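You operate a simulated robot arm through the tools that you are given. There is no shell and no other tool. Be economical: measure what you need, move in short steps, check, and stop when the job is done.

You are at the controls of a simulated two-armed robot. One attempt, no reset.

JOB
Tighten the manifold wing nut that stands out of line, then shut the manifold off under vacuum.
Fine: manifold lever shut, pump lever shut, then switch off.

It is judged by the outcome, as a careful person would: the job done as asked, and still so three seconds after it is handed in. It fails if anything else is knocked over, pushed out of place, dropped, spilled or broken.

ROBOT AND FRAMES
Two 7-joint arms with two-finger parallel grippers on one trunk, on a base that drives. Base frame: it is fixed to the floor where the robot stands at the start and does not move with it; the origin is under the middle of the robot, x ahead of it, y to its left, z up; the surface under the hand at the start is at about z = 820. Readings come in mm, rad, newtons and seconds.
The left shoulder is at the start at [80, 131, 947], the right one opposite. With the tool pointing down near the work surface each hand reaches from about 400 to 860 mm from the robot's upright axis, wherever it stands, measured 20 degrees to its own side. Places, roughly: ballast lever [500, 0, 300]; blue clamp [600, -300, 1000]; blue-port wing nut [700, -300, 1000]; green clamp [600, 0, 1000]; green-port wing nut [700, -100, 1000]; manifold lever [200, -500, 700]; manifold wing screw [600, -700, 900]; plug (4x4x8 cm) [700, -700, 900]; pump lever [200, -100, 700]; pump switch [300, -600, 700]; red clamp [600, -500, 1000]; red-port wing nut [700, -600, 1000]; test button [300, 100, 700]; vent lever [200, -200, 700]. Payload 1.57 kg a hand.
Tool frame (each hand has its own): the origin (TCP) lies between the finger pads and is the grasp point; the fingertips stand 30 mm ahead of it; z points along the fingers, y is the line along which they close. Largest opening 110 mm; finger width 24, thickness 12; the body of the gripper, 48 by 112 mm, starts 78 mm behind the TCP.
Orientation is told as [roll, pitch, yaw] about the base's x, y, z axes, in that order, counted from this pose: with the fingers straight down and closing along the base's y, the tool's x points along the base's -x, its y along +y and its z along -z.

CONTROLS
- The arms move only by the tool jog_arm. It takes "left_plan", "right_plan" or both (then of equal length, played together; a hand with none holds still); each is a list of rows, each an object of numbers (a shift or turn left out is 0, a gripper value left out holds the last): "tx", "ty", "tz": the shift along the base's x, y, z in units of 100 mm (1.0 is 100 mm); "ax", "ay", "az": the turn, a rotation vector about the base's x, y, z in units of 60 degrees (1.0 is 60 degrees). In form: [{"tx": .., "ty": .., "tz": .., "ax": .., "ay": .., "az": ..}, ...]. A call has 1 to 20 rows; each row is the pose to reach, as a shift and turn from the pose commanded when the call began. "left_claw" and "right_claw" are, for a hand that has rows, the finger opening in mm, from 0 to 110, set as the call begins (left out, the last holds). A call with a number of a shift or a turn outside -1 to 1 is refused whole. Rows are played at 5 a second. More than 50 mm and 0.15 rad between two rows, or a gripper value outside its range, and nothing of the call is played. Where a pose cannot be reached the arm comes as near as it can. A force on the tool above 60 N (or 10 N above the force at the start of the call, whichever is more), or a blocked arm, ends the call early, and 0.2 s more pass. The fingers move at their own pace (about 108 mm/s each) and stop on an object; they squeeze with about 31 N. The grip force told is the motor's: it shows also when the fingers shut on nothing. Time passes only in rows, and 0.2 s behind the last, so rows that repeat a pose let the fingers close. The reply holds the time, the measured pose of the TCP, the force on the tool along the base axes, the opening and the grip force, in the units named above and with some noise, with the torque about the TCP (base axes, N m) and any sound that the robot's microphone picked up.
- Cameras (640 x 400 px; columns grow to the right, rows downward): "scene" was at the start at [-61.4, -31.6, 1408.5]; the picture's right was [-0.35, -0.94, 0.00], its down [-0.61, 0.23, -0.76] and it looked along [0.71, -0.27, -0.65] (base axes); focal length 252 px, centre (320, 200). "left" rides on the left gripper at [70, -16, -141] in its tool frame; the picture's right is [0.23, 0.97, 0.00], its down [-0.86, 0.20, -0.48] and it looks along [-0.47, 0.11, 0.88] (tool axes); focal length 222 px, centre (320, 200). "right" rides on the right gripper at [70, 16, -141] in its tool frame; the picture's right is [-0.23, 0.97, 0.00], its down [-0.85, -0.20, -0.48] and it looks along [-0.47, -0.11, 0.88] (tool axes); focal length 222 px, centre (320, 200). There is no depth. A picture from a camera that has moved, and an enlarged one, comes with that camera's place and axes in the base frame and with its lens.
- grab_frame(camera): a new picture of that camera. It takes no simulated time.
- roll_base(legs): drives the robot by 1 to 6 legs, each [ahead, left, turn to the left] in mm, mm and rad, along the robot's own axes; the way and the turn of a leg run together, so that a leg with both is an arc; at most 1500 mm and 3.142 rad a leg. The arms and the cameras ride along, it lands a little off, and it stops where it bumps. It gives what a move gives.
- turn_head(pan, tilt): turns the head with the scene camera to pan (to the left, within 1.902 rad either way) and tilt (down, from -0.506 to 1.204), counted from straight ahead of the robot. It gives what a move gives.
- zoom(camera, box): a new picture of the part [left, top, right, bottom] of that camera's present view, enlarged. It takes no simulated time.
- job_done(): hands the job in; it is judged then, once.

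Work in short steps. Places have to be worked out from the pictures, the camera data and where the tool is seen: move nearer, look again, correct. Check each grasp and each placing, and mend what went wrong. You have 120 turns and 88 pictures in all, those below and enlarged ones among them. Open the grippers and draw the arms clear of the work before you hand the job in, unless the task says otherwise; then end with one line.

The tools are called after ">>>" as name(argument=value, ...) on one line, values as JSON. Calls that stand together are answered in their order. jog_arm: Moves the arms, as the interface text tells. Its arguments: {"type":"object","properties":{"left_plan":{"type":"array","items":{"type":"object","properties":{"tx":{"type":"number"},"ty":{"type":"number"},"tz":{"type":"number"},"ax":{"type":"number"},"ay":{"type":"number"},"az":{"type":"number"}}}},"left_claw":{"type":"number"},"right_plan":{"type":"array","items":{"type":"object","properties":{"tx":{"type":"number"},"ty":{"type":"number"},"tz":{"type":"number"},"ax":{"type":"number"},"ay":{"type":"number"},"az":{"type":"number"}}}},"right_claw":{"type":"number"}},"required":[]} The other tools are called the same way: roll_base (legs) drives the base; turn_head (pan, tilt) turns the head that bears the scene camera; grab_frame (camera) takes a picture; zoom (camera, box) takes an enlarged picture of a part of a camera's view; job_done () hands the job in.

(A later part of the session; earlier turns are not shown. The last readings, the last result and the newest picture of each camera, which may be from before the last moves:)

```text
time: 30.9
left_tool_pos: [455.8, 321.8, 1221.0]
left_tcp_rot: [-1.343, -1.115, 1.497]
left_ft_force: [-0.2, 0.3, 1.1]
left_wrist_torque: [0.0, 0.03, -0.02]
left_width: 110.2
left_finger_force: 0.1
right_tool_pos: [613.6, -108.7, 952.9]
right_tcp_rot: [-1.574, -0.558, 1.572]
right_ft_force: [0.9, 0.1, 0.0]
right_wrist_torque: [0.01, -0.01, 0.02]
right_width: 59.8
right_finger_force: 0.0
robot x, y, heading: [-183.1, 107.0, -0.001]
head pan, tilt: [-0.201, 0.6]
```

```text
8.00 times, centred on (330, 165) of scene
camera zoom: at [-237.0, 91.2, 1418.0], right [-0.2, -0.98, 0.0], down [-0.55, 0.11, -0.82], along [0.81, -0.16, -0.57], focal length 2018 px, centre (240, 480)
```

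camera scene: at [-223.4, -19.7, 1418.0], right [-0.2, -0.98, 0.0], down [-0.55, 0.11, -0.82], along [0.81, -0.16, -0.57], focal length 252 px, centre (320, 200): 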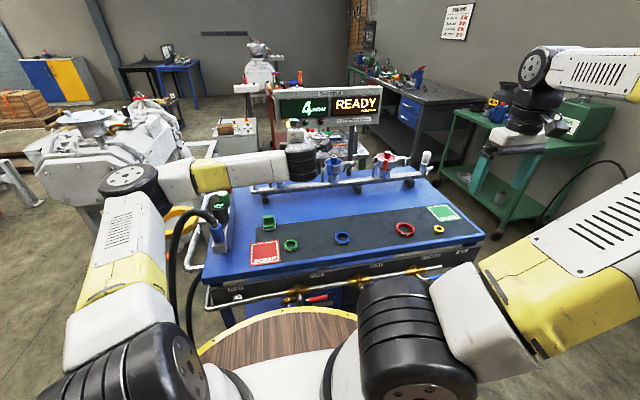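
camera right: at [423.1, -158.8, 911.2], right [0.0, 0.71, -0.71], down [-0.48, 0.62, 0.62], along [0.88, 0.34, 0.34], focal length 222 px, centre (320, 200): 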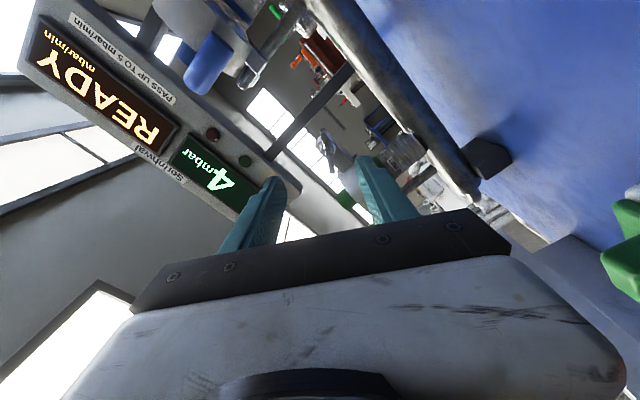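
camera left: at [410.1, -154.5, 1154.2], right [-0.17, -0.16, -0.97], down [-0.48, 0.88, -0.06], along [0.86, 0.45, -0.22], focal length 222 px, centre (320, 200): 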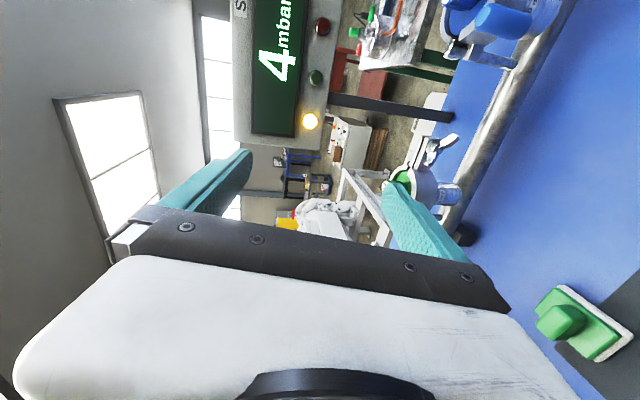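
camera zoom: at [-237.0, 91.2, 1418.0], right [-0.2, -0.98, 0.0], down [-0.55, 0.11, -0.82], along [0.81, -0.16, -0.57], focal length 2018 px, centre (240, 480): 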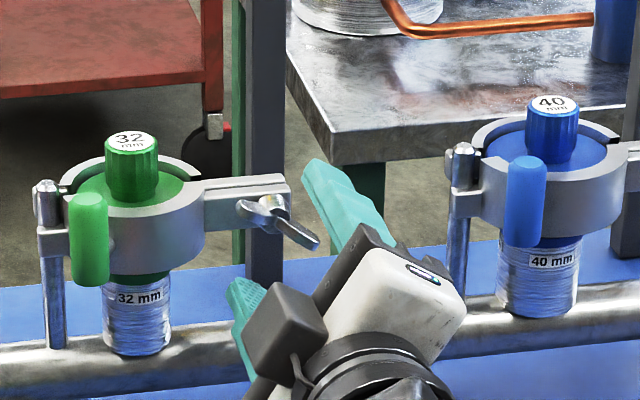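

Wing midpoint lies on the ray through the tip midpoint in both views. Advance 8 mm more for pad coverage and close.

>>> jog_arm(right_plan=[{"tx": 0.04}, {"tx": 0.08}, {"tx": 0.08}])

>>> jog_arm(right_plan=[{}, {}, {}, {}], right_claw=0)

>>> zoom(camera="right", box=[230, 110, 420, 229])

```text
time: 31.8
left_tool_pos: [455.7, 322.4, 1220.1]
left_tcp_rot: [-1.34, -1.114, 1.495]
left_ft_force: [-0.5, -0.1, 0.8]
left_wrist_torque: [0.01, 0.03, 0.0]
left_width: 109.9
left_finger_force: 0.1
right_tool_pos: [619.9, -107.6, 954.0]
right_tcp_rot: [-1.57, -0.559, 1.571]
right_ft_force: [-0.4, 0.0, -0.2]
right_wrist_torque: [0.05, 0.03, 0.0]
right_width: 60.1
right_finger_force: 0.0
robot x, y, heading: [-181.3, 109.5, -0.004]
head pan, tilt: [-0.201, 0.6]
```

```text
time: 32.8
left_tool_pos: [456.8, 321.3, 1221.9]
left_tcp_rot: [-1.34, -1.113, 1.495]
left_ft_force: [-1.1, 0.4, 0.8]
left_wrist_torque: [-0.03, -0.01, 0.02]
left_width: 110.1
left_finger_force: 0.1
right_tool_pos: [622.3, -107.4, 952.3]
right_tcp_rot: [-1.57, -0.557, 1.571]
right_ft_force: [0.8, 1.6, -1.8]
right_wrist_torque: [0.01, 0.08, -0.01]
right_width: 5.2
right_finger_force: 26.0
robot x, y, heading: [-184.7, 112.7, 0.0]
head pan, tilt: [-0.201, 0.6]
```

```text
3.36 times, centred on (325, 170) of right
camera zoom: at [478.2, -157.8, 901.3], right [0.0, 0.71, -0.71], down [-0.48, 0.62, 0.62], along [0.88, 0.34, 0.34], focal length 747 px, centre (303, 302)
```

zoom: 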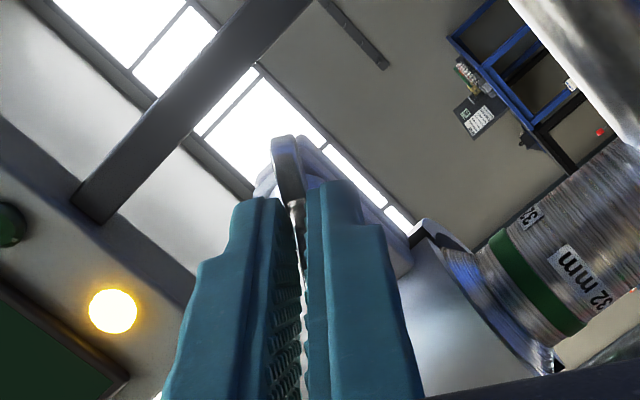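

The wing is held (5.2 mm, 26 N). Begin the clockwise turn, 20° first.

>>> jog_arm(right_plan=[{"ax": 0.083}, {"ax": 0.167}, {"ax": 0.25}, {"ax": 0.333}, {"ax": 0.333}])

```text
time: 34.0
left_tool_pos: [456.4, 322.7, 1220.3]
left_tcp_rot: [-1.34, -1.114, 1.496]
left_ft_force: [0.1, 1.0, -0.2]
left_wrist_torque: [0.01, 0.0, -0.03]
left_width: 109.9
left_finger_force: 0.1
right_tool_pos: [620.2, -107.4, 951.4]
right_tcp_rot: [-1.569, -0.907, 1.571]
right_ft_force: [3.0, 4.5, -7.8]
right_wrist_torque: [0.0, 0.41, -0.1]
right_width: 5.3
right_finger_force: 25.0
robot x, y, heading: [-182.7, 105.7, 0.002]
head pan, tilt: [-0.201, 0.6]
```

It turns smoothly with low force. Continue.

>>> jog_arm(right_plan=[{"ax": 0.083}, {"ax": 0.167}, {"ax": 0.25}, {"ax": 0.333}, {"ax": 0.333}])

>>> zoom(camera="right", box=[230, 110, 420, 229])

```text
time: 35.1
left_tool_pos: [456.2, 322.4, 1219.5]
left_tcp_rot: [-1.34, -1.114, 1.496]
left_ft_force: [-0.1, -0.9, 0.6]
left_wrist_torque: [-0.02, 0.01, -0.01]
left_width: 109.9
left_finger_force: 0.0
right_tool_pos: [621.1, -107.0, 952.6]
right_tcp_rot: [-1.564, -1.257, 1.567]
right_ft_force: [0.2, 7.5, -15.3]
right_wrist_torque: [-0.05, -0.2, 0.34]
right_width: 5.7
right_finger_force: 25.6
robot x, y, heading: [-182.8, 113.4, -0.002]
head pan, tilt: [-0.201, 0.6]
```

```text
3.36 times, centred on (325, 170) of right
camera zoom: at [478.3, -112.9, 880.4], right [0.0, 1.0, -0.08], down [-0.48, 0.07, 0.88], along [0.88, 0.04, 0.48], focal length 747 px, centre (303, 302)
```

zoom: 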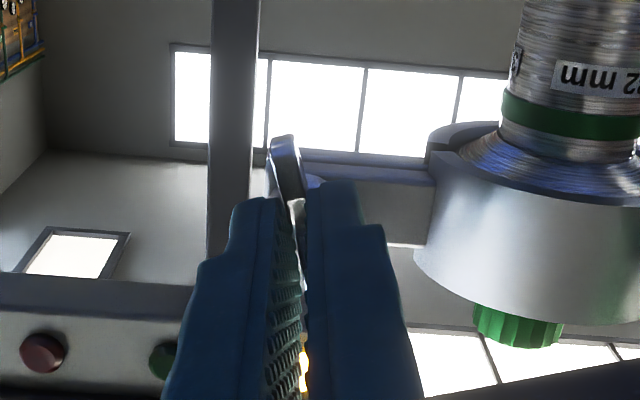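

40° done; side force 15 N shows slight off-centre, so I shift 2 mm down / 1 mm left while continuing 20°.

>>> jog_arm(right_plan=[{"ax": 0.083, "tz": -0.02, "ty": 0.01}, {"ax": 0.167, "tz": -0.02, "ty": 0.01}, {"ax": 0.25, "tz": -0.02, "ty": 0.01}, {"ax": 0.333, "tz": -0.02, "ty": 0.01}, {"ax": 0.333, "tz": -0.02, "ty": 0.01}])

```text
time: 36.4
left_tool_pos: [455.3, 324.0, 1220.3]
left_tcp_rot: [-1.341, -1.112, 1.497]
left_ft_force: [0.2, -0.4, 0.4]
left_wrist_torque: [-0.01, -0.01, -0.02]
left_width: 109.8
left_finger_force: 0.1
right_tool_pos: [621.8, -106.3, 951.8]
right_tcp_rot: [1.627, -1.538, -1.627]
right_ft_force: [1.6, 4.6, 0.6]
right_wrist_torque: [-0.01, -0.03, 0.1]
right_width: 5.3
right_finger_force: 25.4
robot x, y, heading: [-186.1, 110.4, -0.002]
head pan, tilt: [-0.201, 0.6]
```

60° turned, forces low. Another 20°.

>>> jog_arm(right_plan=[{"ax": 0.083}, {"ax": 0.167}, {"ax": 0.25}, {"ax": 0.333}, {"ax": 0.333}])

>>> zoom(camera="scene", box=[280, 125, 440, 225])

```text
time: 37.5
left_tool_pos: [456.4, 322.4, 1221.2]
left_tcp_rot: [-1.343, -1.114, 1.496]
left_ft_force: [0.1, 0.4, 0.2]
left_wrist_torque: [0.01, -0.01, -0.01]
left_width: 110.2
left_finger_force: 0.1
right_tool_pos: [622.0, -106.2, 952.0]
right_tcp_rot: [1.576, -1.188, -1.573]
right_ft_force: [4.7, 6.5, 6.5]
right_wrist_torque: [-0.02, -0.81, -0.13]
right_width: 5.4
right_finger_force: 26.0
robot x, y, heading: [-184.0, 110.2, 0.003]
head pan, tilt: [-0.201, 0.6]
```

```text
4.00 times, centred on (360, 175) of scene
camera zoom: at [-237.0, 91.5, 1418.0], right [-0.2, -0.98, 0.0], down [-0.55, 0.11, -0.83], along [0.81, -0.16, -0.56], focal length 1009 px, centre (160, 300)
```

zoom: 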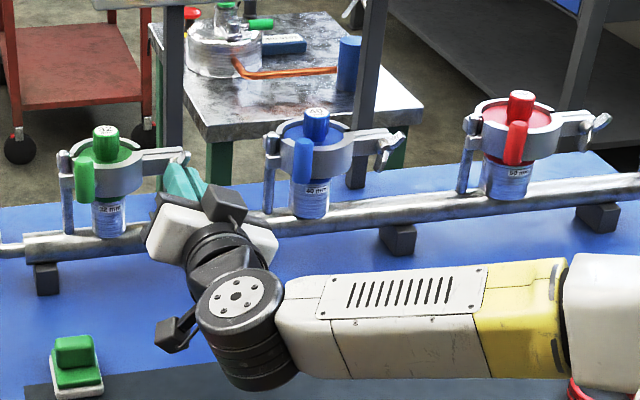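

80° turned; blue and red stand at ~64°, so about 5–7° more. Do it in small steps watching torque.

>>> jog_arm(right_plan=[{"ax": 0.04}, {"ax": 0.08}, {"ax": 0.1}, {"ax": 0.1}])

```text
time: 38.5
left_tool_pos: [456.1, 321.8, 1220.6]
left_tcp_rot: [-1.342, -1.111, 1.499]
left_ft_force: [-0.4, 0.6, -0.1]
left_wrist_torque: [0.0, -0.01, -0.02]
left_width: 110.0
left_finger_force: 0.1
right_tool_pos: [620.2, -106.4, 952.3]
right_tcp_rot: [1.575, -1.085, -1.574]
right_ft_force: [5.0, 8.1, 13.5]
right_wrist_torque: [0.0, -0.76, -0.06]
right_width: 5.3
right_finger_force: 25.6
robot x, y, heading: [-182.9, 111.8, -0.003]
head pan, tilt: [-0.201, 0.6]
```

No end stop felt; angle should be matching now. Open modestly (30 mm), back off and compare with the others.

>>> jog_arm(right_plan=[{}, {}, {"tx": -0.2}, {"tx": -0.5}, {"tx": -0.8}, {"tx": -0.8}], right_claw=30)

>>> zoom(camera="scene", box=[280, 125, 440, 225])

>>> grab_frame(camera="right")

```text
time: 40.0
left_tool_pos: [456.8, 321.9, 1221.7]
left_tcp_rot: [-1.342, -1.113, 1.496]
left_ft_force: [1.2, -0.7, 0.4]
left_wrist_torque: [-0.02, -0.03, -0.01]
left_width: 110.0
left_finger_force: 0.0
right_tool_pos: [541.2, -107.4, 953.3]
right_tcp_rot: [1.572, -1.083, -1.572]
right_ft_force: [-0.2, 0.4, -0.3]
right_wrist_torque: [0.01, -0.03, 0.01]
right_width: 30.0
right_finger_force: 0.1
robot x, y, heading: [-183.7, 109.4, -0.003]
head pan, tilt: [-0.201, 0.6]
```

```text
4.00 times, centred on (360, 175) of scene
camera zoom: at [-236.9, 91.2, 1418.0], right [-0.2, -0.98, 0.0], down [-0.55, 0.11, -0.82], along [0.81, -0.16, -0.57], focal length 1009 px, centre (160, 300)
```

zoom: 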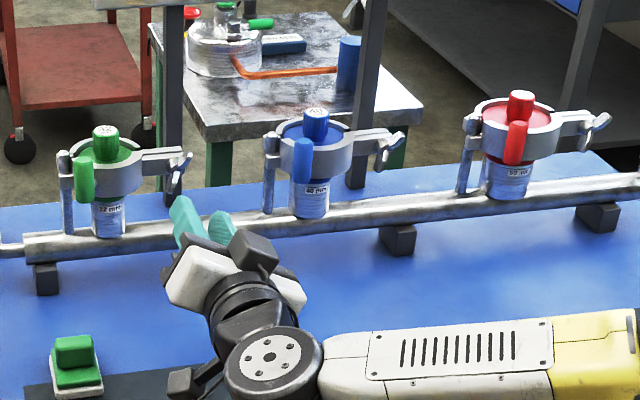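

```text
50 pictures are left
camera right: at [398.3, -59.7, 897.4], right [0.0, 0.75, 0.66], down [-0.48, -0.58, 0.66], along [0.88, -0.31, 0.36], focal length 222 px, centre (320, 200)
```

right: 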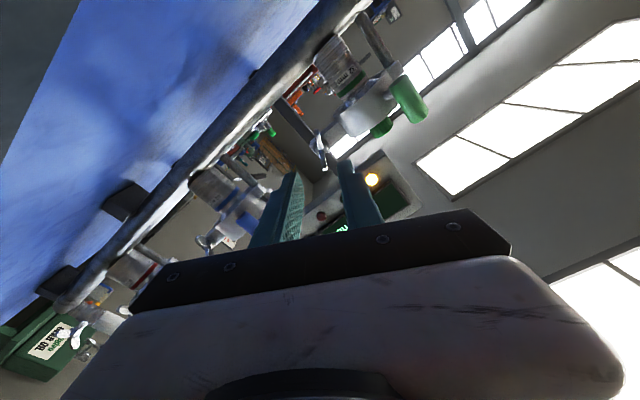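

>>> zoom(camera="scene", box=[294, 145, 358, 185])

>>> zoom(camera="scene", box=[344, 140, 408, 180])

```text
10.00 times, centred on (326, 165) of scene
camera zoom: at [-236.9, 91.2, 1418.0], right [-0.2, -0.98, 0.0], down [-0.55, 0.11, -0.82], along [0.81, -0.16, -0.57], focal length 2523 px, centre (260, 550)
```

zoom: 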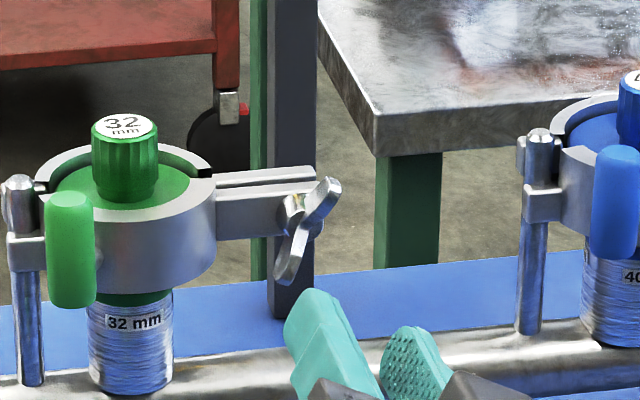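

```text
10.00 times, centred on (376, 160) of scene
camera zoom: at [-236.9, 91.2, 1418.0], right [-0.2, -0.98, 0.0], down [-0.55, 0.11, -0.82], along [0.81, -0.16, -0.57], focal length 2523 px, centre (-240, 600)
```

zoom: 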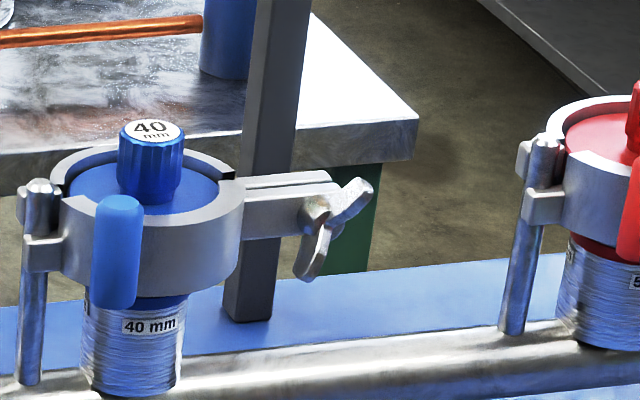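

Green now reads ~61.5° versus blue ~59°: about 3° short. I'll re-grip the same way and add ~4°.

>>> jog_arm(right_plan=[{"tx": 0.3}, {"tx": 0.6}, {"tx": 0.8}, {"tx": 0.8}])

>>> jog_arm(right_plan=[{}, {}, {}, {"ax": 0.04}, {"ax": 0.07}, {"ax": 0.07}], right_claw=0)

>>> jog_arm(right_plan=[{}, {}, {"tx": -0.2}, {"tx": -0.5}, {"tx": -0.8}, {"tx": -1.0}], right_claw=30)

>>> zoom(camera="scene", box=[294, 145, 358, 185])

```text
time: 41.0
left_tool_pos: [457.5, 322.7, 1220.0]
left_tcp_rot: [-1.343, -1.114, 1.496]
left_ft_force: [0.3, -0.4, 0.4]
left_wrist_torque: [0.01, -0.02, 0.0]
left_width: 109.8
left_finger_force: 0.0
right_tool_pos: [621.9, -109.3, 951.1]
right_tcp_rot: [1.569, -1.084, -1.57]
right_ft_force: [0.1, 0.5, 0.2]
right_wrist_torque: [0.03, 0.0, 0.0]
right_width: 29.9
right_finger_force: 0.1
robot x, y, heading: [-184.2, 109.4, -0.001]
head pan, tilt: [-0.201, 0.6]
```

```text
time: 42.4
left_tool_pos: [456.2, 322.6, 1221.3]
left_tcp_rot: [-1.341, -1.111, 1.496]
left_ft_force: [0.4, -0.1, 0.9]
left_wrist_torque: [-0.02, 0.01, -0.02]
left_width: 110.3
left_finger_force: 0.3
right_tool_pos: [620.5, -106.1, 951.6]
right_tcp_rot: [1.575, -1.01, -1.568]
right_ft_force: [10.4, 19.4, 10.2]
right_wrist_torque: [-0.02, -0.75, 0.05]
right_width: 5.4
right_finger_force: 25.8
robot x, y, heading: [-186.5, 110.1, -0.001]
head pan, tilt: [-0.201, 0.6]
```

```text
time: 43.8
left_tool_pos: [456.4, 322.5, 1220.3]
left_tcp_rot: [-1.341, -1.113, 1.494]
left_ft_force: [-0.2, 0.3, -1.1]
left_wrist_torque: [-0.02, -0.03, 0.03]
left_width: 109.7
left_finger_force: 0.1
right_tool_pos: [520.4, -107.6, 951.1]
right_tcp_rot: [1.57, -1.01, -1.57]
right_ft_force: [0.4, 0.1, -0.1]
right_wrist_torque: [-0.01, -0.02, 0.01]
right_width: 29.8
right_finger_force: 0.2
robot x, y, heading: [-182.7, 113.4, 0.001]
head pan, tilt: [-0.201, 0.6]
```

```text
10.00 times, centred on (326, 165) of scene
camera zoom: at [-236.8, 91.2, 1418.0], right [-0.2, -0.98, 0.0], down [-0.55, 0.11, -0.82], along [0.81, -0.16, -0.57], focal length 2523 px, centre (260, 550)
```

zoom: 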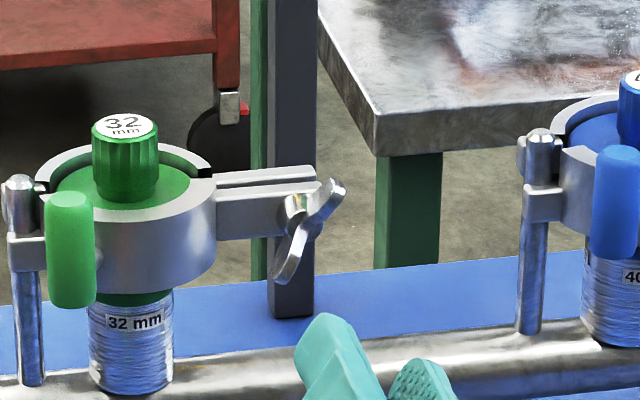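

Green now matches blue. Raise the right arm clear, then back the base off ~230 mm to view the lever panel.

>>> jog_arm(right_plan=[{"tz": 0.3}, {"tz": 0.6}, {"tz": 0.9}, {"tz": 1.0, "ty": -0.4}, {"tz": 1.0, "ty": -0.8}])

>>> roll_base(legs=[[-230, 0, 0]])

>>> turn_head(pan=-0.45, tilt=0.8)

>>> grab_frame(camera="scene")

```text
time: 45.0
left_tool_pos: [457.2, 323.8, 1221.6]
left_tcp_rot: [-1.341, -1.111, 1.497]
left_ft_force: [-0.1, -0.2, -0.1]
left_wrist_torque: [-0.01, -0.03, -0.02]
left_width: 109.7
left_finger_force: 0.1
right_tool_pos: [520.7, -184.3, 1050.1]
right_tcp_rot: [1.57, -1.011, -1.571]
right_ft_force: [0.3, 0.2, 0.5]
right_wrist_torque: [0.04, 0.01, -0.04]
right_width: 30.3
right_finger_force: 0.1
robot x, y, heading: [-181.3, 112.5, -0.003]
head pan, tilt: [-0.201, 0.6]
```

```text
time: 46.7
left_tool_pos: [226.2, 322.3, 1220.9]
left_tcp_rot: [-1.341, -1.113, 1.496]
left_ft_force: [0.9, -0.3, 0.0]
left_wrist_torque: [0.01, -0.01, -0.04]
left_width: 109.6
left_finger_force: 0.1
right_tool_pos: [288.8, -186.7, 1050.2]
right_tcp_rot: [1.571, -1.012, -1.57]
right_ft_force: [-0.5, 0.1, -0.1]
right_wrist_torque: [0.04, -0.01, -0.01]
right_width: 29.8
right_finger_force: 0.0
robot x, y, heading: [-411.7, 109.9, 0.003]
head pan, tilt: [-0.201, 0.6]
```

```text
time: 47.5
left_tool_pos: [226.9, 322.0, 1221.3]
left_tcp_rot: [-1.343, -1.113, 1.496]
left_ft_force: [0.2, -0.7, -0.3]
left_wrist_torque: [-0.01, -0.03, 0.03]
left_width: 110.1
left_finger_force: 0.1
right_tool_pos: [290.2, -186.4, 1050.6]
right_tcp_rot: [1.571, -1.011, -1.573]
right_ft_force: [0.7, -0.3, -0.1]
right_wrist_torque: [-0.02, 0.01, -0.01]
right_width: 30.2
right_finger_force: 0.0
robot x, y, heading: [-413.8, 112.5, -0.001]
head pan, tilt: [-0.45, 0.799]
```

```text
46 pictures are left
camera scene: at [-481.1, 73.9, 1401.2], right [-0.44, -0.9, 0.0], down [-0.65, 0.31, -0.7], along [0.63, -0.3, -0.72], focal length 252 px, centre (320, 200)
```

scene: 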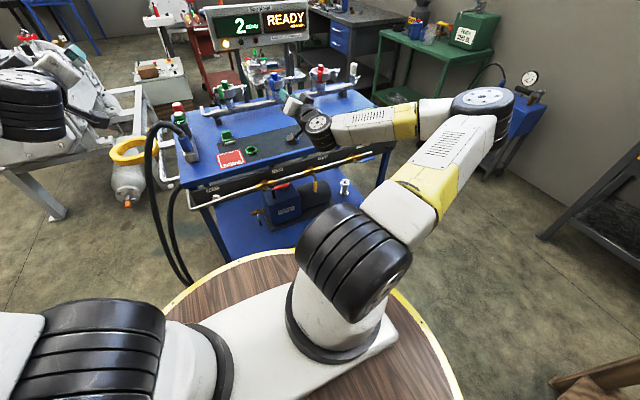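

Pressure has dropped to 2 mbar, so the seal is fixed. Move the base right 300 mm to face the lever row and look.

>>> roll_base(legs=[[0, -300, 0]])

>>> turn_head(pan=-0.1, tilt=0.75)

>>> grab_frame(camera="scene")

```text
time: 49.5
left_tool_pos: [226.0, 27.0, 1220.7]
left_tcp_rot: [-1.341, -1.113, 1.499]
left_ft_force: [-0.7, -0.1, -0.6]
left_wrist_torque: [-0.03, -0.03, -0.01]
left_width: 110.0
left_finger_force: 0.0
right_tool_pos: [291.6, -482.0, 1049.7]
right_tcp_rot: [1.57, -1.011, -1.567]
right_ft_force: [0.4, -0.1, 0.7]
right_wrist_torque: [-0.04, 0.01, 0.0]
right_width: 30.0
right_finger_force: 0.1
robot x, y, heading: [-410.7, -186.7, 0.009]
head pan, tilt: [-0.45, 0.799]
```

```text
time: 50.3
left_tool_pos: [226.3, 27.0, 1221.7]
left_tcp_rot: [-1.343, -1.115, 1.499]
left_ft_force: [0.2, -0.2, 0.0]
left_wrist_torque: [0.02, 0.0, 0.01]
left_width: 110.0
left_finger_force: 0.1
right_tool_pos: [291.0, -480.5, 1049.9]
right_tcp_rot: [1.571, -1.01, -1.568]
right_ft_force: [0.0, 0.2, -0.6]
right_wrist_torque: [0.01, -0.05, -0.01]
right_width: 30.0
right_finger_force: 0.1
robot x, y, heading: [-413.2, -190.7, 0.003]
head pan, tilt: [-0.099, 0.75]
```

```text
45 pictures are left
camera scene: at [-470.8, -198.3, 1405.2], right [-0.1, -1.0, 0.0], down [-0.68, 0.07, -0.73], along [0.73, -0.07, -0.68], focal length 252 px, centre (320, 200)
```

scene: 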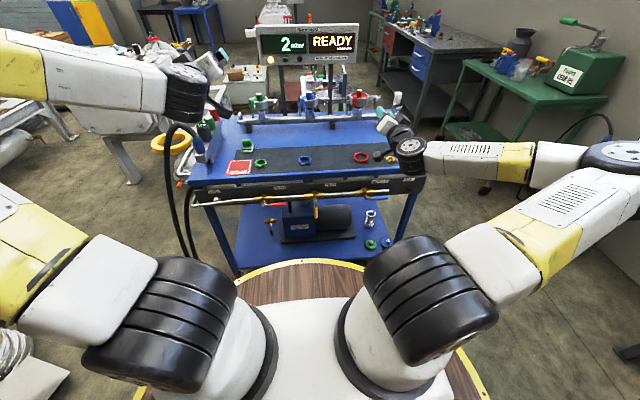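

>>> zoom(camera="scene", box=[260, 170, 350, 226])

>>> zoom(camera="scene", box=[340, 150, 430, 206])

```text
7.11 times, centred on (305, 198) of scene
camera zoom: at [-470.8, -198.3, 1405.2], right [-0.1, -1.0, 0.0], down [-0.68, 0.07, -0.73], along [0.73, -0.07, -0.68], focal length 1794 px, centre (427, 214)
```

zoom: 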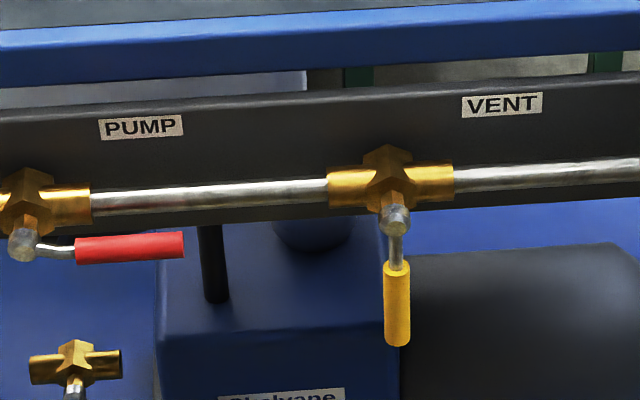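

```text
7.11 times, centred on (385, 178) of scene
camera zoom: at [-470.8, -198.3, 1405.2], right [-0.1, -1.0, 0.0], down [-0.68, 0.07, -0.73], along [0.73, -0.07, -0.68], focal length 1794 px, centre (-142, 356)
```

zoom: 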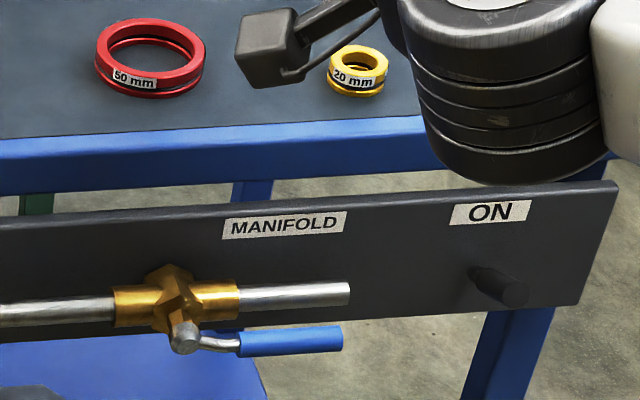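

Levers: stems point at me; pump and manifold handles lie horizontal (open), vent hangs down (shut). Manifold stem works out at ≈(243, -448, 737), handle to y≈-541; pump stem y≈-49. I'll back up 120 mm, close the right fingers and level the hand's roll, to push the handles down through the quarter turn.

>>> roll_base(legs=[[-120, 0, 0]])

>>> jog_arm(right_plan=[{"ax": -0.13}, {"ax": -0.26, "tz": -0.2}, {"ax": -0.39, "tz": -0.5}, {"ax": -0.53, "tz": -0.8}, {"ax": -0.53, "tz": -1.0}, {"ax": -0.53, "tz": -1.0}], right_claw=0)

>>> jog_arm(right_plan=[{"tz": -0.3}, {"tz": -0.6}, {"tz": -0.9, "ty": -0.1}, {"tz": -1.0, "ty": -0.3}, {"tz": -1.0, "ty": -0.3}])

>>> grab_frame(camera="right")

```text
time: 51.4
left_tool_pos: [184.4, 24.0, 1220.6]
left_tcp_rot: [-1.342, -1.111, 1.497]
left_ft_force: [-0.6, -0.1, 1.1]
left_wrist_torque: [0.0, 0.05, -0.01]
left_width: 110.1
left_finger_force: 0.1
right_tool_pos: [246.9, -484.3, 1050.1]
right_tcp_rot: [1.571, -1.009, -1.567]
right_ft_force: [0.4, -0.9, -1.1]
right_wrist_torque: [0.01, -0.01, 0.03]
right_width: 30.1
right_finger_force: 0.0
robot x, y, heading: [-457.7, -186.3, -0.005]
head pan, tilt: [-0.099, 0.75]
stopped in leg 1: the robot was blocked; the commanded pose is now the measured one
```

```text
time: 52.8
left_tool_pos: [183.9, 23.2, 1220.4]
left_tcp_rot: [-1.342, -1.111, 1.497]
left_ft_force: [-0.3, 1.3, -1.0]
left_wrist_torque: [-0.02, -0.03, -0.01]
left_width: 110.1
left_finger_force: 0.0
right_tool_pos: [248.2, -485.4, 949.1]
right_tcp_rot: [1.393, -1.565, -1.388]
right_ft_force: [-0.5, 0.1, 1.0]
right_wrist_torque: [0.0, -0.03, -0.03]
right_width: 0.2
right_finger_force: 21.4
robot x, y, heading: [-451.1, -186.5, -0.001]
head pan, tilt: [-0.099, 0.75]
```

```text
time: 54.0
left_tool_pos: [183.6, 23.3, 1221.4]
left_tcp_rot: [-1.343, -1.112, 1.5]
left_ft_force: [0.4, -0.2, -0.3]
left_wrist_torque: [0.0, 0.02, -0.02]
left_width: 109.9
left_finger_force: 0.1
right_tool_pos: [247.1, -514.8, 849.0]
right_tcp_rot: [1.412, -1.564, -1.411]
right_ft_force: [0.1, -0.4, 0.5]
right_wrist_torque: [-0.03, 0.0, 0.03]
right_width: 0.4
right_finger_force: 21.2
robot x, y, heading: [-459.8, -185.9, 0.0]
head pan, tilt: [-0.099, 0.75]
```

```text
42 pictures are left
camera right: at [104.3, -497.5, 778.9], right [0.0, 0.97, 0.23], down [-0.48, -0.21, 0.85], along [0.88, -0.11, 0.46], focal length 222 px, centre (320, 200)
```

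right: 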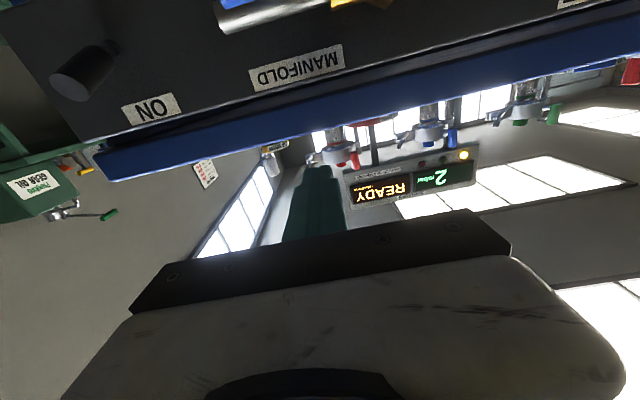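

The base bumped something behind after ~45 mm; I check what it is, then draw the hand back before going lower.

>>> jog_arm(right_plan=[{"tx": -0.3}, {"tx": -0.6}, {"tx": -0.7}, {"tx": -0.7}])

>>> turn_head(pan=-1.9, tilt=0.9)

>>> grab_frame(camera="scene")

>>> turn_head(pan=1.9, tilt=0.9)

>>> grab_frame(camera="scene")

```text
time: 55.0
left_tool_pos: [184.9, 24.0, 1220.5]
left_tcp_rot: [-1.343, -1.112, 1.497]
left_ft_force: [0.3, 0.2, -0.8]
left_wrist_torque: [0.02, 0.01, -0.03]
left_width: 109.8
left_finger_force: 0.0
right_tool_pos: [176.5, -513.9, 848.5]
right_tcp_rot: [1.376, -1.568, -1.376]
right_ft_force: [0.2, 0.2, -0.1]
right_wrist_torque: [-0.02, -0.02, 0.01]
right_width: 0.0
right_finger_force: 21.1
robot x, y, heading: [-456.5, -187.0, -0.0]
head pan, tilt: [-0.099, 0.75]
```

```text
time: 56.8
left_tool_pos: [183.7, 23.6, 1220.7]
left_tcp_rot: [-1.344, -1.112, 1.494]
left_ft_force: [-0.3, -0.4, -0.1]
left_wrist_torque: [0.0, 0.0, 0.01]
left_width: 109.8
left_finger_force: 0.0
right_tool_pos: [177.4, -514.3, 849.2]
right_tcp_rot: [1.378, -1.563, -1.377]
right_ft_force: [-0.1, 0.2, 0.2]
right_wrist_torque: [0.02, 0.0, -0.01]
right_width: 0.1
right_finger_force: 21.1
robot x, y, heading: [-454.1, -189.5, 0.0]
head pan, tilt: [-1.901, 0.901]
```

```text
41 pictures are left
camera scene: at [-620.6, -262.2, 1393.3], right [-0.95, 0.32, 0.0], down [0.25, 0.74, -0.62], along [-0.2, -0.59, -0.78], focal length 252 px, centre (320, 200)
```

scene: 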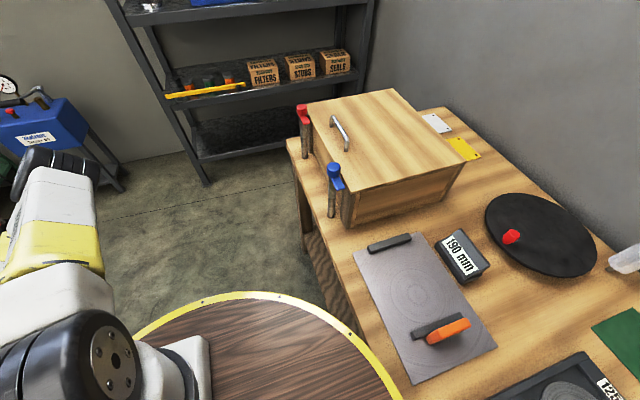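

```text
time: 60.0
left_tool_pos: [184.2, 22.3, 1221.5]
left_tcp_rot: [-1.341, -1.113, 1.496]
left_ft_force: [-0.4, 0.2, -0.4]
left_wrist_torque: [-0.02, 0.01, -0.01]
left_width: 109.9
left_finger_force: 0.1
right_tool_pos: [176.9, -514.6, 849.1]
right_tcp_rot: [1.376, -1.563, -1.376]
right_ft_force: [-0.9, 0.0, 0.2]
right_wrist_torque: [-0.02, 0.0, -0.04]
right_width: 0.0
right_finger_force: 21.4
robot x, y, heading: [-454.2, -190.5, -0.002]
head pan, tilt: [1.901, 0.901]
```

```text
40 pictures are left
camera scene: at [-620.6, -119.3, 1393.3], right [0.95, 0.32, 0.0], down [0.25, -0.74, -0.62], along [-0.2, 0.59, -0.78], focal length 252 px, centre (320, 200)
```

scene: 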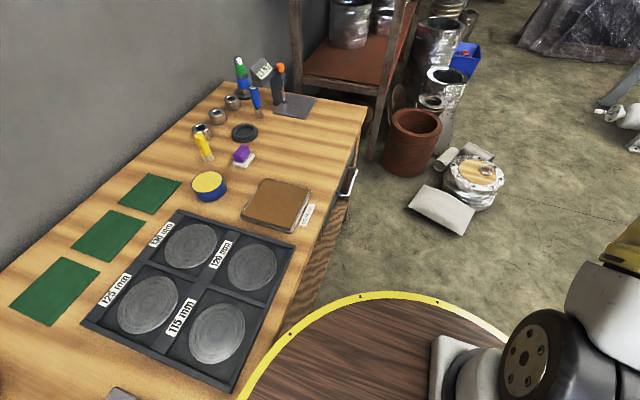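

It's the heavy workbench at the back; nothing disturbed. Turn the head to the front, lower the right hand to z≈785 in front of the manifold handle, and look.

>>> jog_arm(right_plan=[{"tz": -0.3}, {"tz": -0.5}, {"tz": -0.5}])

>>> turn_head(pan=-0.3, tilt=0.75)

>>> grab_frame(camera="right")

>>> zoom(camera="scene", box=[240, 130, 400, 230])

```text
time: 60.8
left_tool_pos: [183.5, 22.6, 1221.0]
left_tcp_rot: [-1.342, -1.111, 1.496]
left_ft_force: [0.2, -0.5, 0.2]
left_wrist_torque: [0.01, 0.0, 0.0]
left_width: 110.1
left_finger_force: 0.1
right_tool_pos: [177.7, -514.6, 796.8]
right_tcp_rot: [1.394, -1.568, -1.39]
right_ft_force: [0.0, 0.4, -0.6]
right_wrist_torque: [0.02, 0.01, 0.02]
right_width: 0.1
right_finger_force: 21.6
robot x, y, heading: [-458.0, -189.0, -0.001]
head pan, tilt: [1.901, 0.901]
```

```text
time: 62.8
left_tool_pos: [184.6, 22.7, 1220.7]
left_tcp_rot: [-1.341, -1.111, 1.497]
left_ft_force: [-0.2, 0.4, 0.0]
left_wrist_torque: [-0.03, 0.04, 0.02]
left_width: 109.9
left_finger_force: 0.1
right_tool_pos: [177.2, -513.8, 797.9]
right_tcp_rot: [1.374, -1.565, -1.371]
right_ft_force: [0.4, -0.4, -0.1]
right_wrist_torque: [0.0, -0.02, 0.01]
right_width: 0.2
right_finger_force: 21.8
robot x, y, heading: [-454.3, -189.8, 0.002]
head pan, tilt: [-0.3, 0.75]
```

```text
39 pictures are left
camera right: at [34.6, -497.2, 727.8], right [0.0, 0.97, 0.23], down [-0.48, -0.21, 0.85], along [0.88, -0.11, 0.46], focal length 222 px, centre (320, 200)
```

right: 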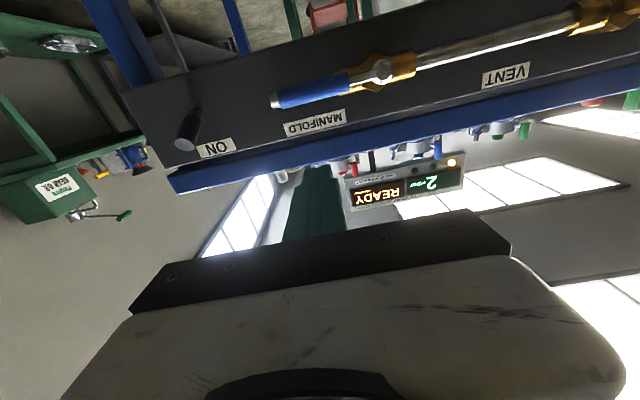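

```text
4.00 times, centred on (320, 180) of scene
camera zoom: at [-517.1, -215.2, 1405.2], right [-0.29, -0.96, 0.0], down [-0.65, 0.2, -0.73], along [0.7, -0.22, -0.68], focal length 1009 px, centre (320, 280)
```

zoom: 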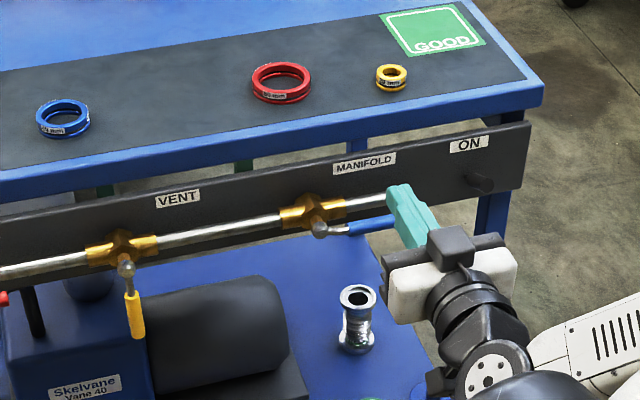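

Two views agree: stem (243, -448, 733), handle tip y≈-533. I advance so the closed fingertips sit just above the handle (tips x≈251, z≈758).

>>> jog_arm(right_plan=[{"tz": -0.2}, {"tz": -0.39, "tx": 0.1}, {"tz": -0.39, "tx": 0.3}, {"tz": -0.39, "tx": 0.44}, {"tz": -0.39, "tx": 0.44}])

>>> zoom(camera="right", box=[200, 0, 440, 150])

>>> zoom(camera="scene", box=[300, 160, 380, 210])

```text
time: 64.0
left_tool_pos: [183.3, 24.2, 1221.4]
left_tcp_rot: [-1.342, -1.111, 1.497]
left_ft_force: [0.4, 0.0, 0.6]
left_wrist_torque: [0.01, 0.0, -0.01]
left_width: 110.1
left_finger_force: 0.0
right_tool_pos: [221.7, -517.8, 780.2]
right_tcp_rot: [1.067, -1.564, -1.066]
right_ft_force: [-0.4, 0.4, -0.4]
right_wrist_torque: [0.02, 0.0, -0.01]
right_width: 0.1
right_finger_force: 21.1
right hand out of reach, approached as far as the arm can: row 1, 2, 3, 4, 5
robot x, y, heading: [-453.9, -191.3, -0.001]
head pan, tilt: [-0.3, 0.75]
```

```text
2.67 times, centred on (320, 75) of right
camera zoom: at [79.4, -500.7, 711.1], right [0.0, 0.97, 0.23], down [-0.48, -0.21, 0.86], along [0.88, -0.11, 0.46], focal length 592 px, centre (320, 533)
```

zoom: 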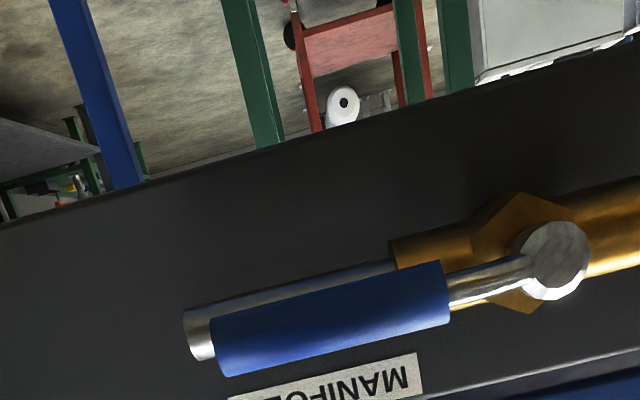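

```text
8.00 times, centred on (340, 185) of scene
camera zoom: at [-517.1, -215.2, 1405.2], right [-0.3, -0.96, 0.0], down [-0.65, 0.2, -0.73], along [0.7, -0.22, -0.68], focal length 2018 px, centre (160, 320)
```

zoom: 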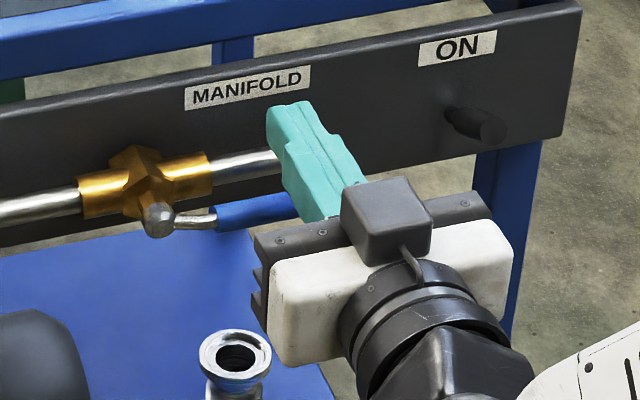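

The horizontal hand can't go lower than z≈780, so I'll pitch it 30° nose-down, then place it above the handle (TCP ≈ (228, -513, 766)).

>>> jog_arm(right_plan=[{"ay": 0.125}, {"ay": 0.25}, {"ay": 0.375, "tz": 0.05}, {"ay": 0.5, "tz": 0.05}, {"ay": 0.5, "tz": 0.05}])

>>> jog_arm(right_plan=[{"tx": 0.05, "ty": 0.05, "tz": -0.1}, {"tx": 0.06, "ty": 0.05, "tz": -0.18}, {"tx": 0.06, "ty": 0.05, "tz": -0.18}])

>>> zoom(camera="scene", box=[300, 160, 380, 210])

```text
time: 65.2
left_tool_pos: [183.9, 23.6, 1220.9]
left_tcp_rot: [-1.344, -1.11, 1.497]
left_ft_force: [0.7, -0.7, -0.2]
left_wrist_torque: [0.02, 0.0, 0.02]
left_width: 109.9
left_finger_force: 0.0
right_tool_pos: [221.1, -517.2, 785.3]
right_tcp_rot: [0.012, -1.045, -0.012]
right_ft_force: [1.3, -0.1, -0.6]
right_wrist_torque: [-0.04, 0.03, 0.03]
right_width: 0.1
right_finger_force: 21.9
robot x, y, heading: [-454.2, -188.6, -0.001]
head pan, tilt: [-0.3, 0.75]
```

```text
time: 66.0
left_tool_pos: [183.1, 22.9, 1221.4]
left_tcp_rot: [-1.342, -1.11, 1.496]
left_ft_force: [-0.2, -0.6, 0.1]
left_wrist_torque: [0.0, 0.01, 0.03]
left_width: 110.1
left_finger_force: 0.0
right_tool_pos: [226.7, -512.0, 768.5]
right_tcp_rot: [0.01, -1.046, -0.011]
right_ft_force: [-0.1, 0.1, 0.2]
right_wrist_torque: [0.0, 0.01, -0.02]
right_width: 0.1
right_finger_force: 21.1
robot x, y, heading: [-458.5, -185.6, -0.003]
head pan, tilt: [-0.3, 0.75]
```

```text
8.00 times, centred on (340, 185) of scene
camera zoom: at [-517.1, -215.2, 1405.2], right [-0.3, -0.96, 0.0], down [-0.65, 0.2, -0.73], along [0.7, -0.22, -0.68], focal length 2018 px, centre (160, 320)
```

zoom: 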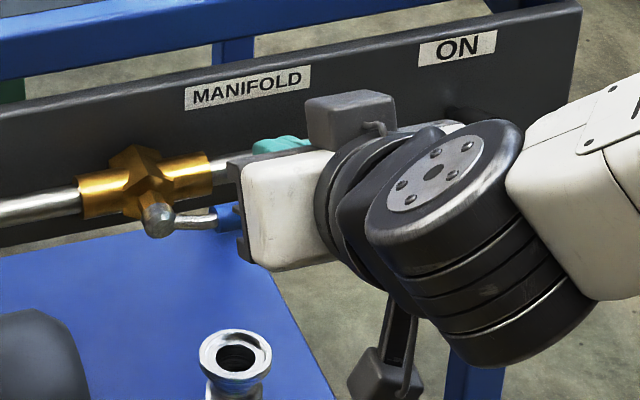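

In place. Push along the arc to ~45° first, watching forces.

>>> jog_arm(right_plan=[{"tz": -0.06}, {"ty": -0.03, "tz": -0.15}, {"ty": -0.035, "tz": -0.245}, {"ty": -0.025, "tz": -0.33}, {"ty": -0.015, "tz": -0.415}, {"ty": 0.015, "tz": -0.5}, {"ty": 0.05, "tz": -0.59}])

>>> zoom(camera="right", box=[200, 0, 440, 150])

```text
time: 67.6
left_tool_pos: [184.6, 23.1, 1221.5]
left_tcp_rot: [-1.342, -1.111, 1.497]
left_ft_force: [0.0, -0.4, 0.3]
left_wrist_torque: [-0.01, 0.04, 0.0]
left_width: 110.0
left_finger_force: 0.1
right_tool_pos: [226.6, -509.0, 708.1]
right_tcp_rot: [0.012, -1.045, -0.012]
right_ft_force: [-0.4, 0.0, 1.3]
right_wrist_torque: [0.04, 0.0, 0.02]
right_width: 0.1
right_finger_force: 20.9
robot x, y, heading: [-456.6, -189.3, -0.0]
head pan, tilt: [-0.3, 0.75]
```

```text
2.67 times, centred on (320, 75) of right
camera zoom: at [67.9, -491.5, 717.9], right [0.12, 0.97, 0.2], down [0.01, -0.21, 0.98], along [0.99, -0.11, -0.04], focal length 592 px, centre (320, 533)
```

zoom: 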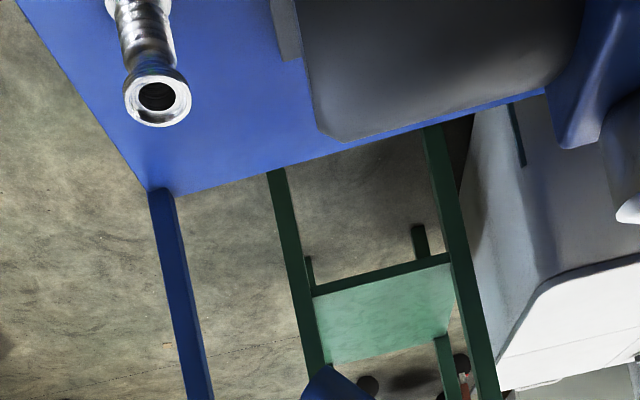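

>>> grab_frame(camera="right")

```text
33 pictures are left
camera right: at [67.9, -491.5, 717.9], right [0.12, 0.97, 0.2], down [0.01, -0.21, 0.98], along [0.99, -0.11, -0.04], focal length 222 px, centre (320, 200)
```

right: 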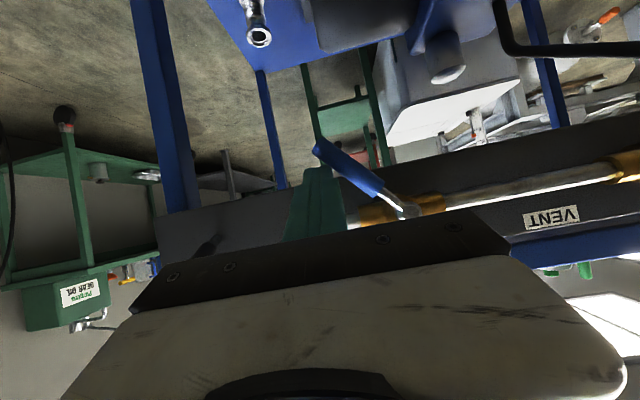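

The handle follows at ~45°. Continue the arc to vertical.

>>> jog_arm(right_plan=[{"ty": 0.05, "tz": -0.07}, {"ty": 0.105, "tz": -0.14}, {"ty": 0.17, "tz": -0.2}, {"ty": 0.243, "tz": -0.255}, {"ty": 0.32, "tz": -0.29}, {"ty": 0.405, "tz": -0.325}, {"ty": 0.415, "tz": -0.325}])

>>> grab_frame(camera="right")

```text
time: 69.2
left_tool_pos: [183.5, 23.9, 1221.1]
left_tcp_rot: [-1.343, -1.113, 1.496]
left_ft_force: [-0.1, -0.2, 0.1]
left_wrist_torque: [-0.03, 0.0, 0.0]
left_width: 109.9
left_finger_force: 0.0
right_tool_pos: [226.1, -466.7, 675.6]
right_tcp_rot: [0.011, -1.045, -0.012]
right_ft_force: [-1.0, -1.6, 0.4]
right_wrist_torque: [-0.04, -0.01, 0.0]
right_width: 0.1
right_finger_force: 21.3
robot x, y, heading: [-459.0, -190.3, -0.005]
head pan, tilt: [-0.3, 0.75]
```

```text
32 pictures are left
camera right: at [68.6, -449.5, 685.6], right [0.12, 0.97, 0.2], down [0.01, -0.21, 0.98], along [0.99, -0.11, -0.04], focal length 222 px, centre (320, 200)
```

right: 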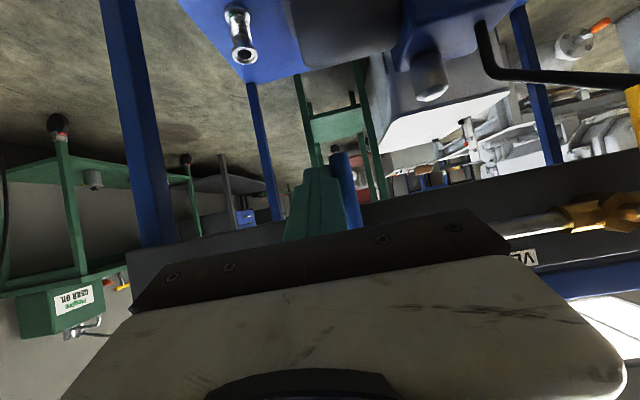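

The handle looks vertical (camera roll accounts for the lean). Back the right hand off rightwards and out, then check by the scene camera.

>>> jog_arm(right_plan=[{"ty": -0.25}, {"ty": -0.5}, {"ty": -0.5, "tx": -0.3}, {"ty": -0.7, "tx": -0.6, "tz": 0.2}, {"ty": -0.9, "tx": -0.8, "tz": 0.6}, {"ty": -1.0, "tx": -0.8, "tz": 1.0}])

>>> zoom(camera="scene", box=[240, 140, 400, 240])

```text
time: 70.6
left_tool_pos: [184.4, 23.5, 1221.2]
left_tcp_rot: [-1.341, -1.112, 1.494]
left_ft_force: [0.1, 0.6, 0.2]
left_wrist_torque: [0.01, -0.03, 0.01]
left_width: 110.1
left_finger_force: 0.1
right_tool_pos: [148.5, -566.6, 775.6]
right_tcp_rot: [0.013, -1.045, -0.013]
right_ft_force: [-0.4, -0.3, -0.5]
right_wrist_torque: [0.0, 0.01, 0.0]
right_width: 0.0
right_finger_force: 21.3
robot x, y, heading: [-457.2, -187.8, -0.003]
head pan, tilt: [-0.3, 0.75]
```

```text
4.00 times, centred on (320, 190) of scene
camera zoom: at [-516.8, -215.4, 1405.2], right [-0.3, -0.96, 0.0], down [-0.65, 0.2, -0.73], along [0.7, -0.22, -0.68], focal length 1009 px, centre (320, 240)
```

zoom: 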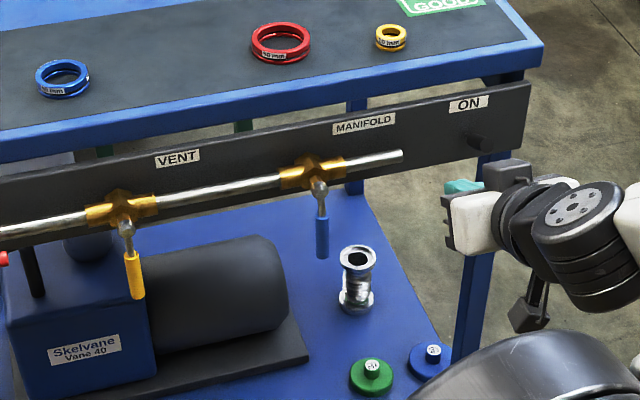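

Manifold handle hangs down. Check precisely against the vent's with a zoom.

>>> zoom(camera="scene", box=[296, 168, 344, 208])

```text
10.00 times, centred on (320, 188) of scene
camera zoom: at [-516.8, -215.4, 1405.2], right [-0.3, -0.96, 0.0], down [-0.65, 0.2, -0.73], along [0.7, -0.22, -0.68], focal length 2523 px, centre (320, 320)
```

zoom: 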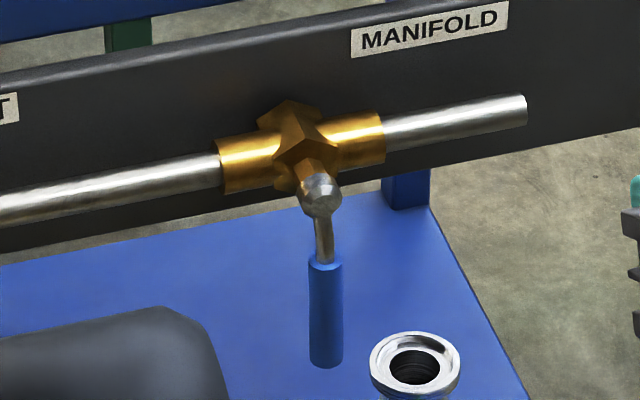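

Manifold is shut. For the pump lever I'll repeat the identical motion by driving the base 399 mm left (pump stem y≈-49), since this arm posture is proven; forward 5 mm first to leave the bench.

>>> roll_base(legs=[[5, 0, 0], [0, 399, 0]])

>>> grab_frame(camera="right")

>>> zoom(camera="scene", box=[240, 130, 400, 230])

```text
time: 73.4
left_tool_pos: [188.0, 419.2, 1221.0]
left_tcp_rot: [-1.342, -1.114, 1.498]
left_ft_force: [0.4, 0.4, 0.4]
left_wrist_torque: [0.0, 0.0, -0.03]
left_width: 110.2
left_finger_force: 0.1
right_tool_pos: [153.7, -170.5, 776.6]
right_tcp_rot: [0.013, -1.044, -0.012]
right_ft_force: [0.2, -0.4, -0.2]
right_wrist_torque: [0.0, 0.03, 0.02]
right_width: 0.0
right_finger_force: 21.4
robot x, y, heading: [-449.2, 206.3, 0.001]
head pan, tilt: [-0.3, 0.75]
```

```text
29 pictures are left
camera right: at [-4.8, -153.7, 785.9], right [0.11, 0.97, 0.2], down [0.01, -0.21, 0.98], along [0.99, -0.11, -0.04], focal length 222 px, centre (320, 200)
```

right: 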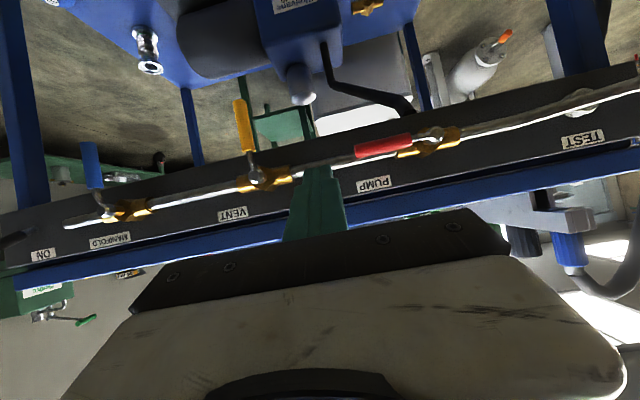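

```text
4.00 times, centred on (320, 180) of scene
camera zoom: at [-512.4, 179.0, 1405.2], right [-0.29, -0.96, 0.0], down [-0.65, 0.2, -0.73], along [0.7, -0.21, -0.68], focal length 1009 px, centre (320, 280)
```

zoom: 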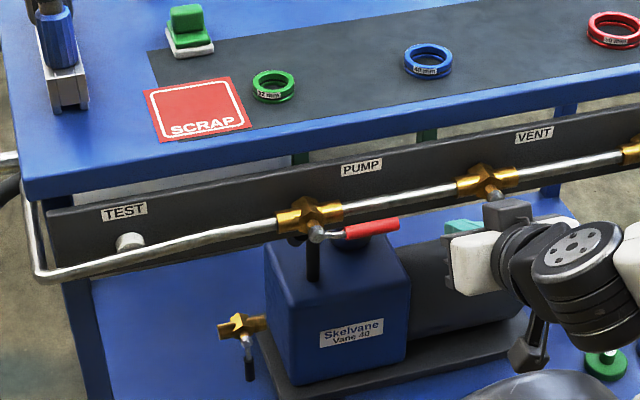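

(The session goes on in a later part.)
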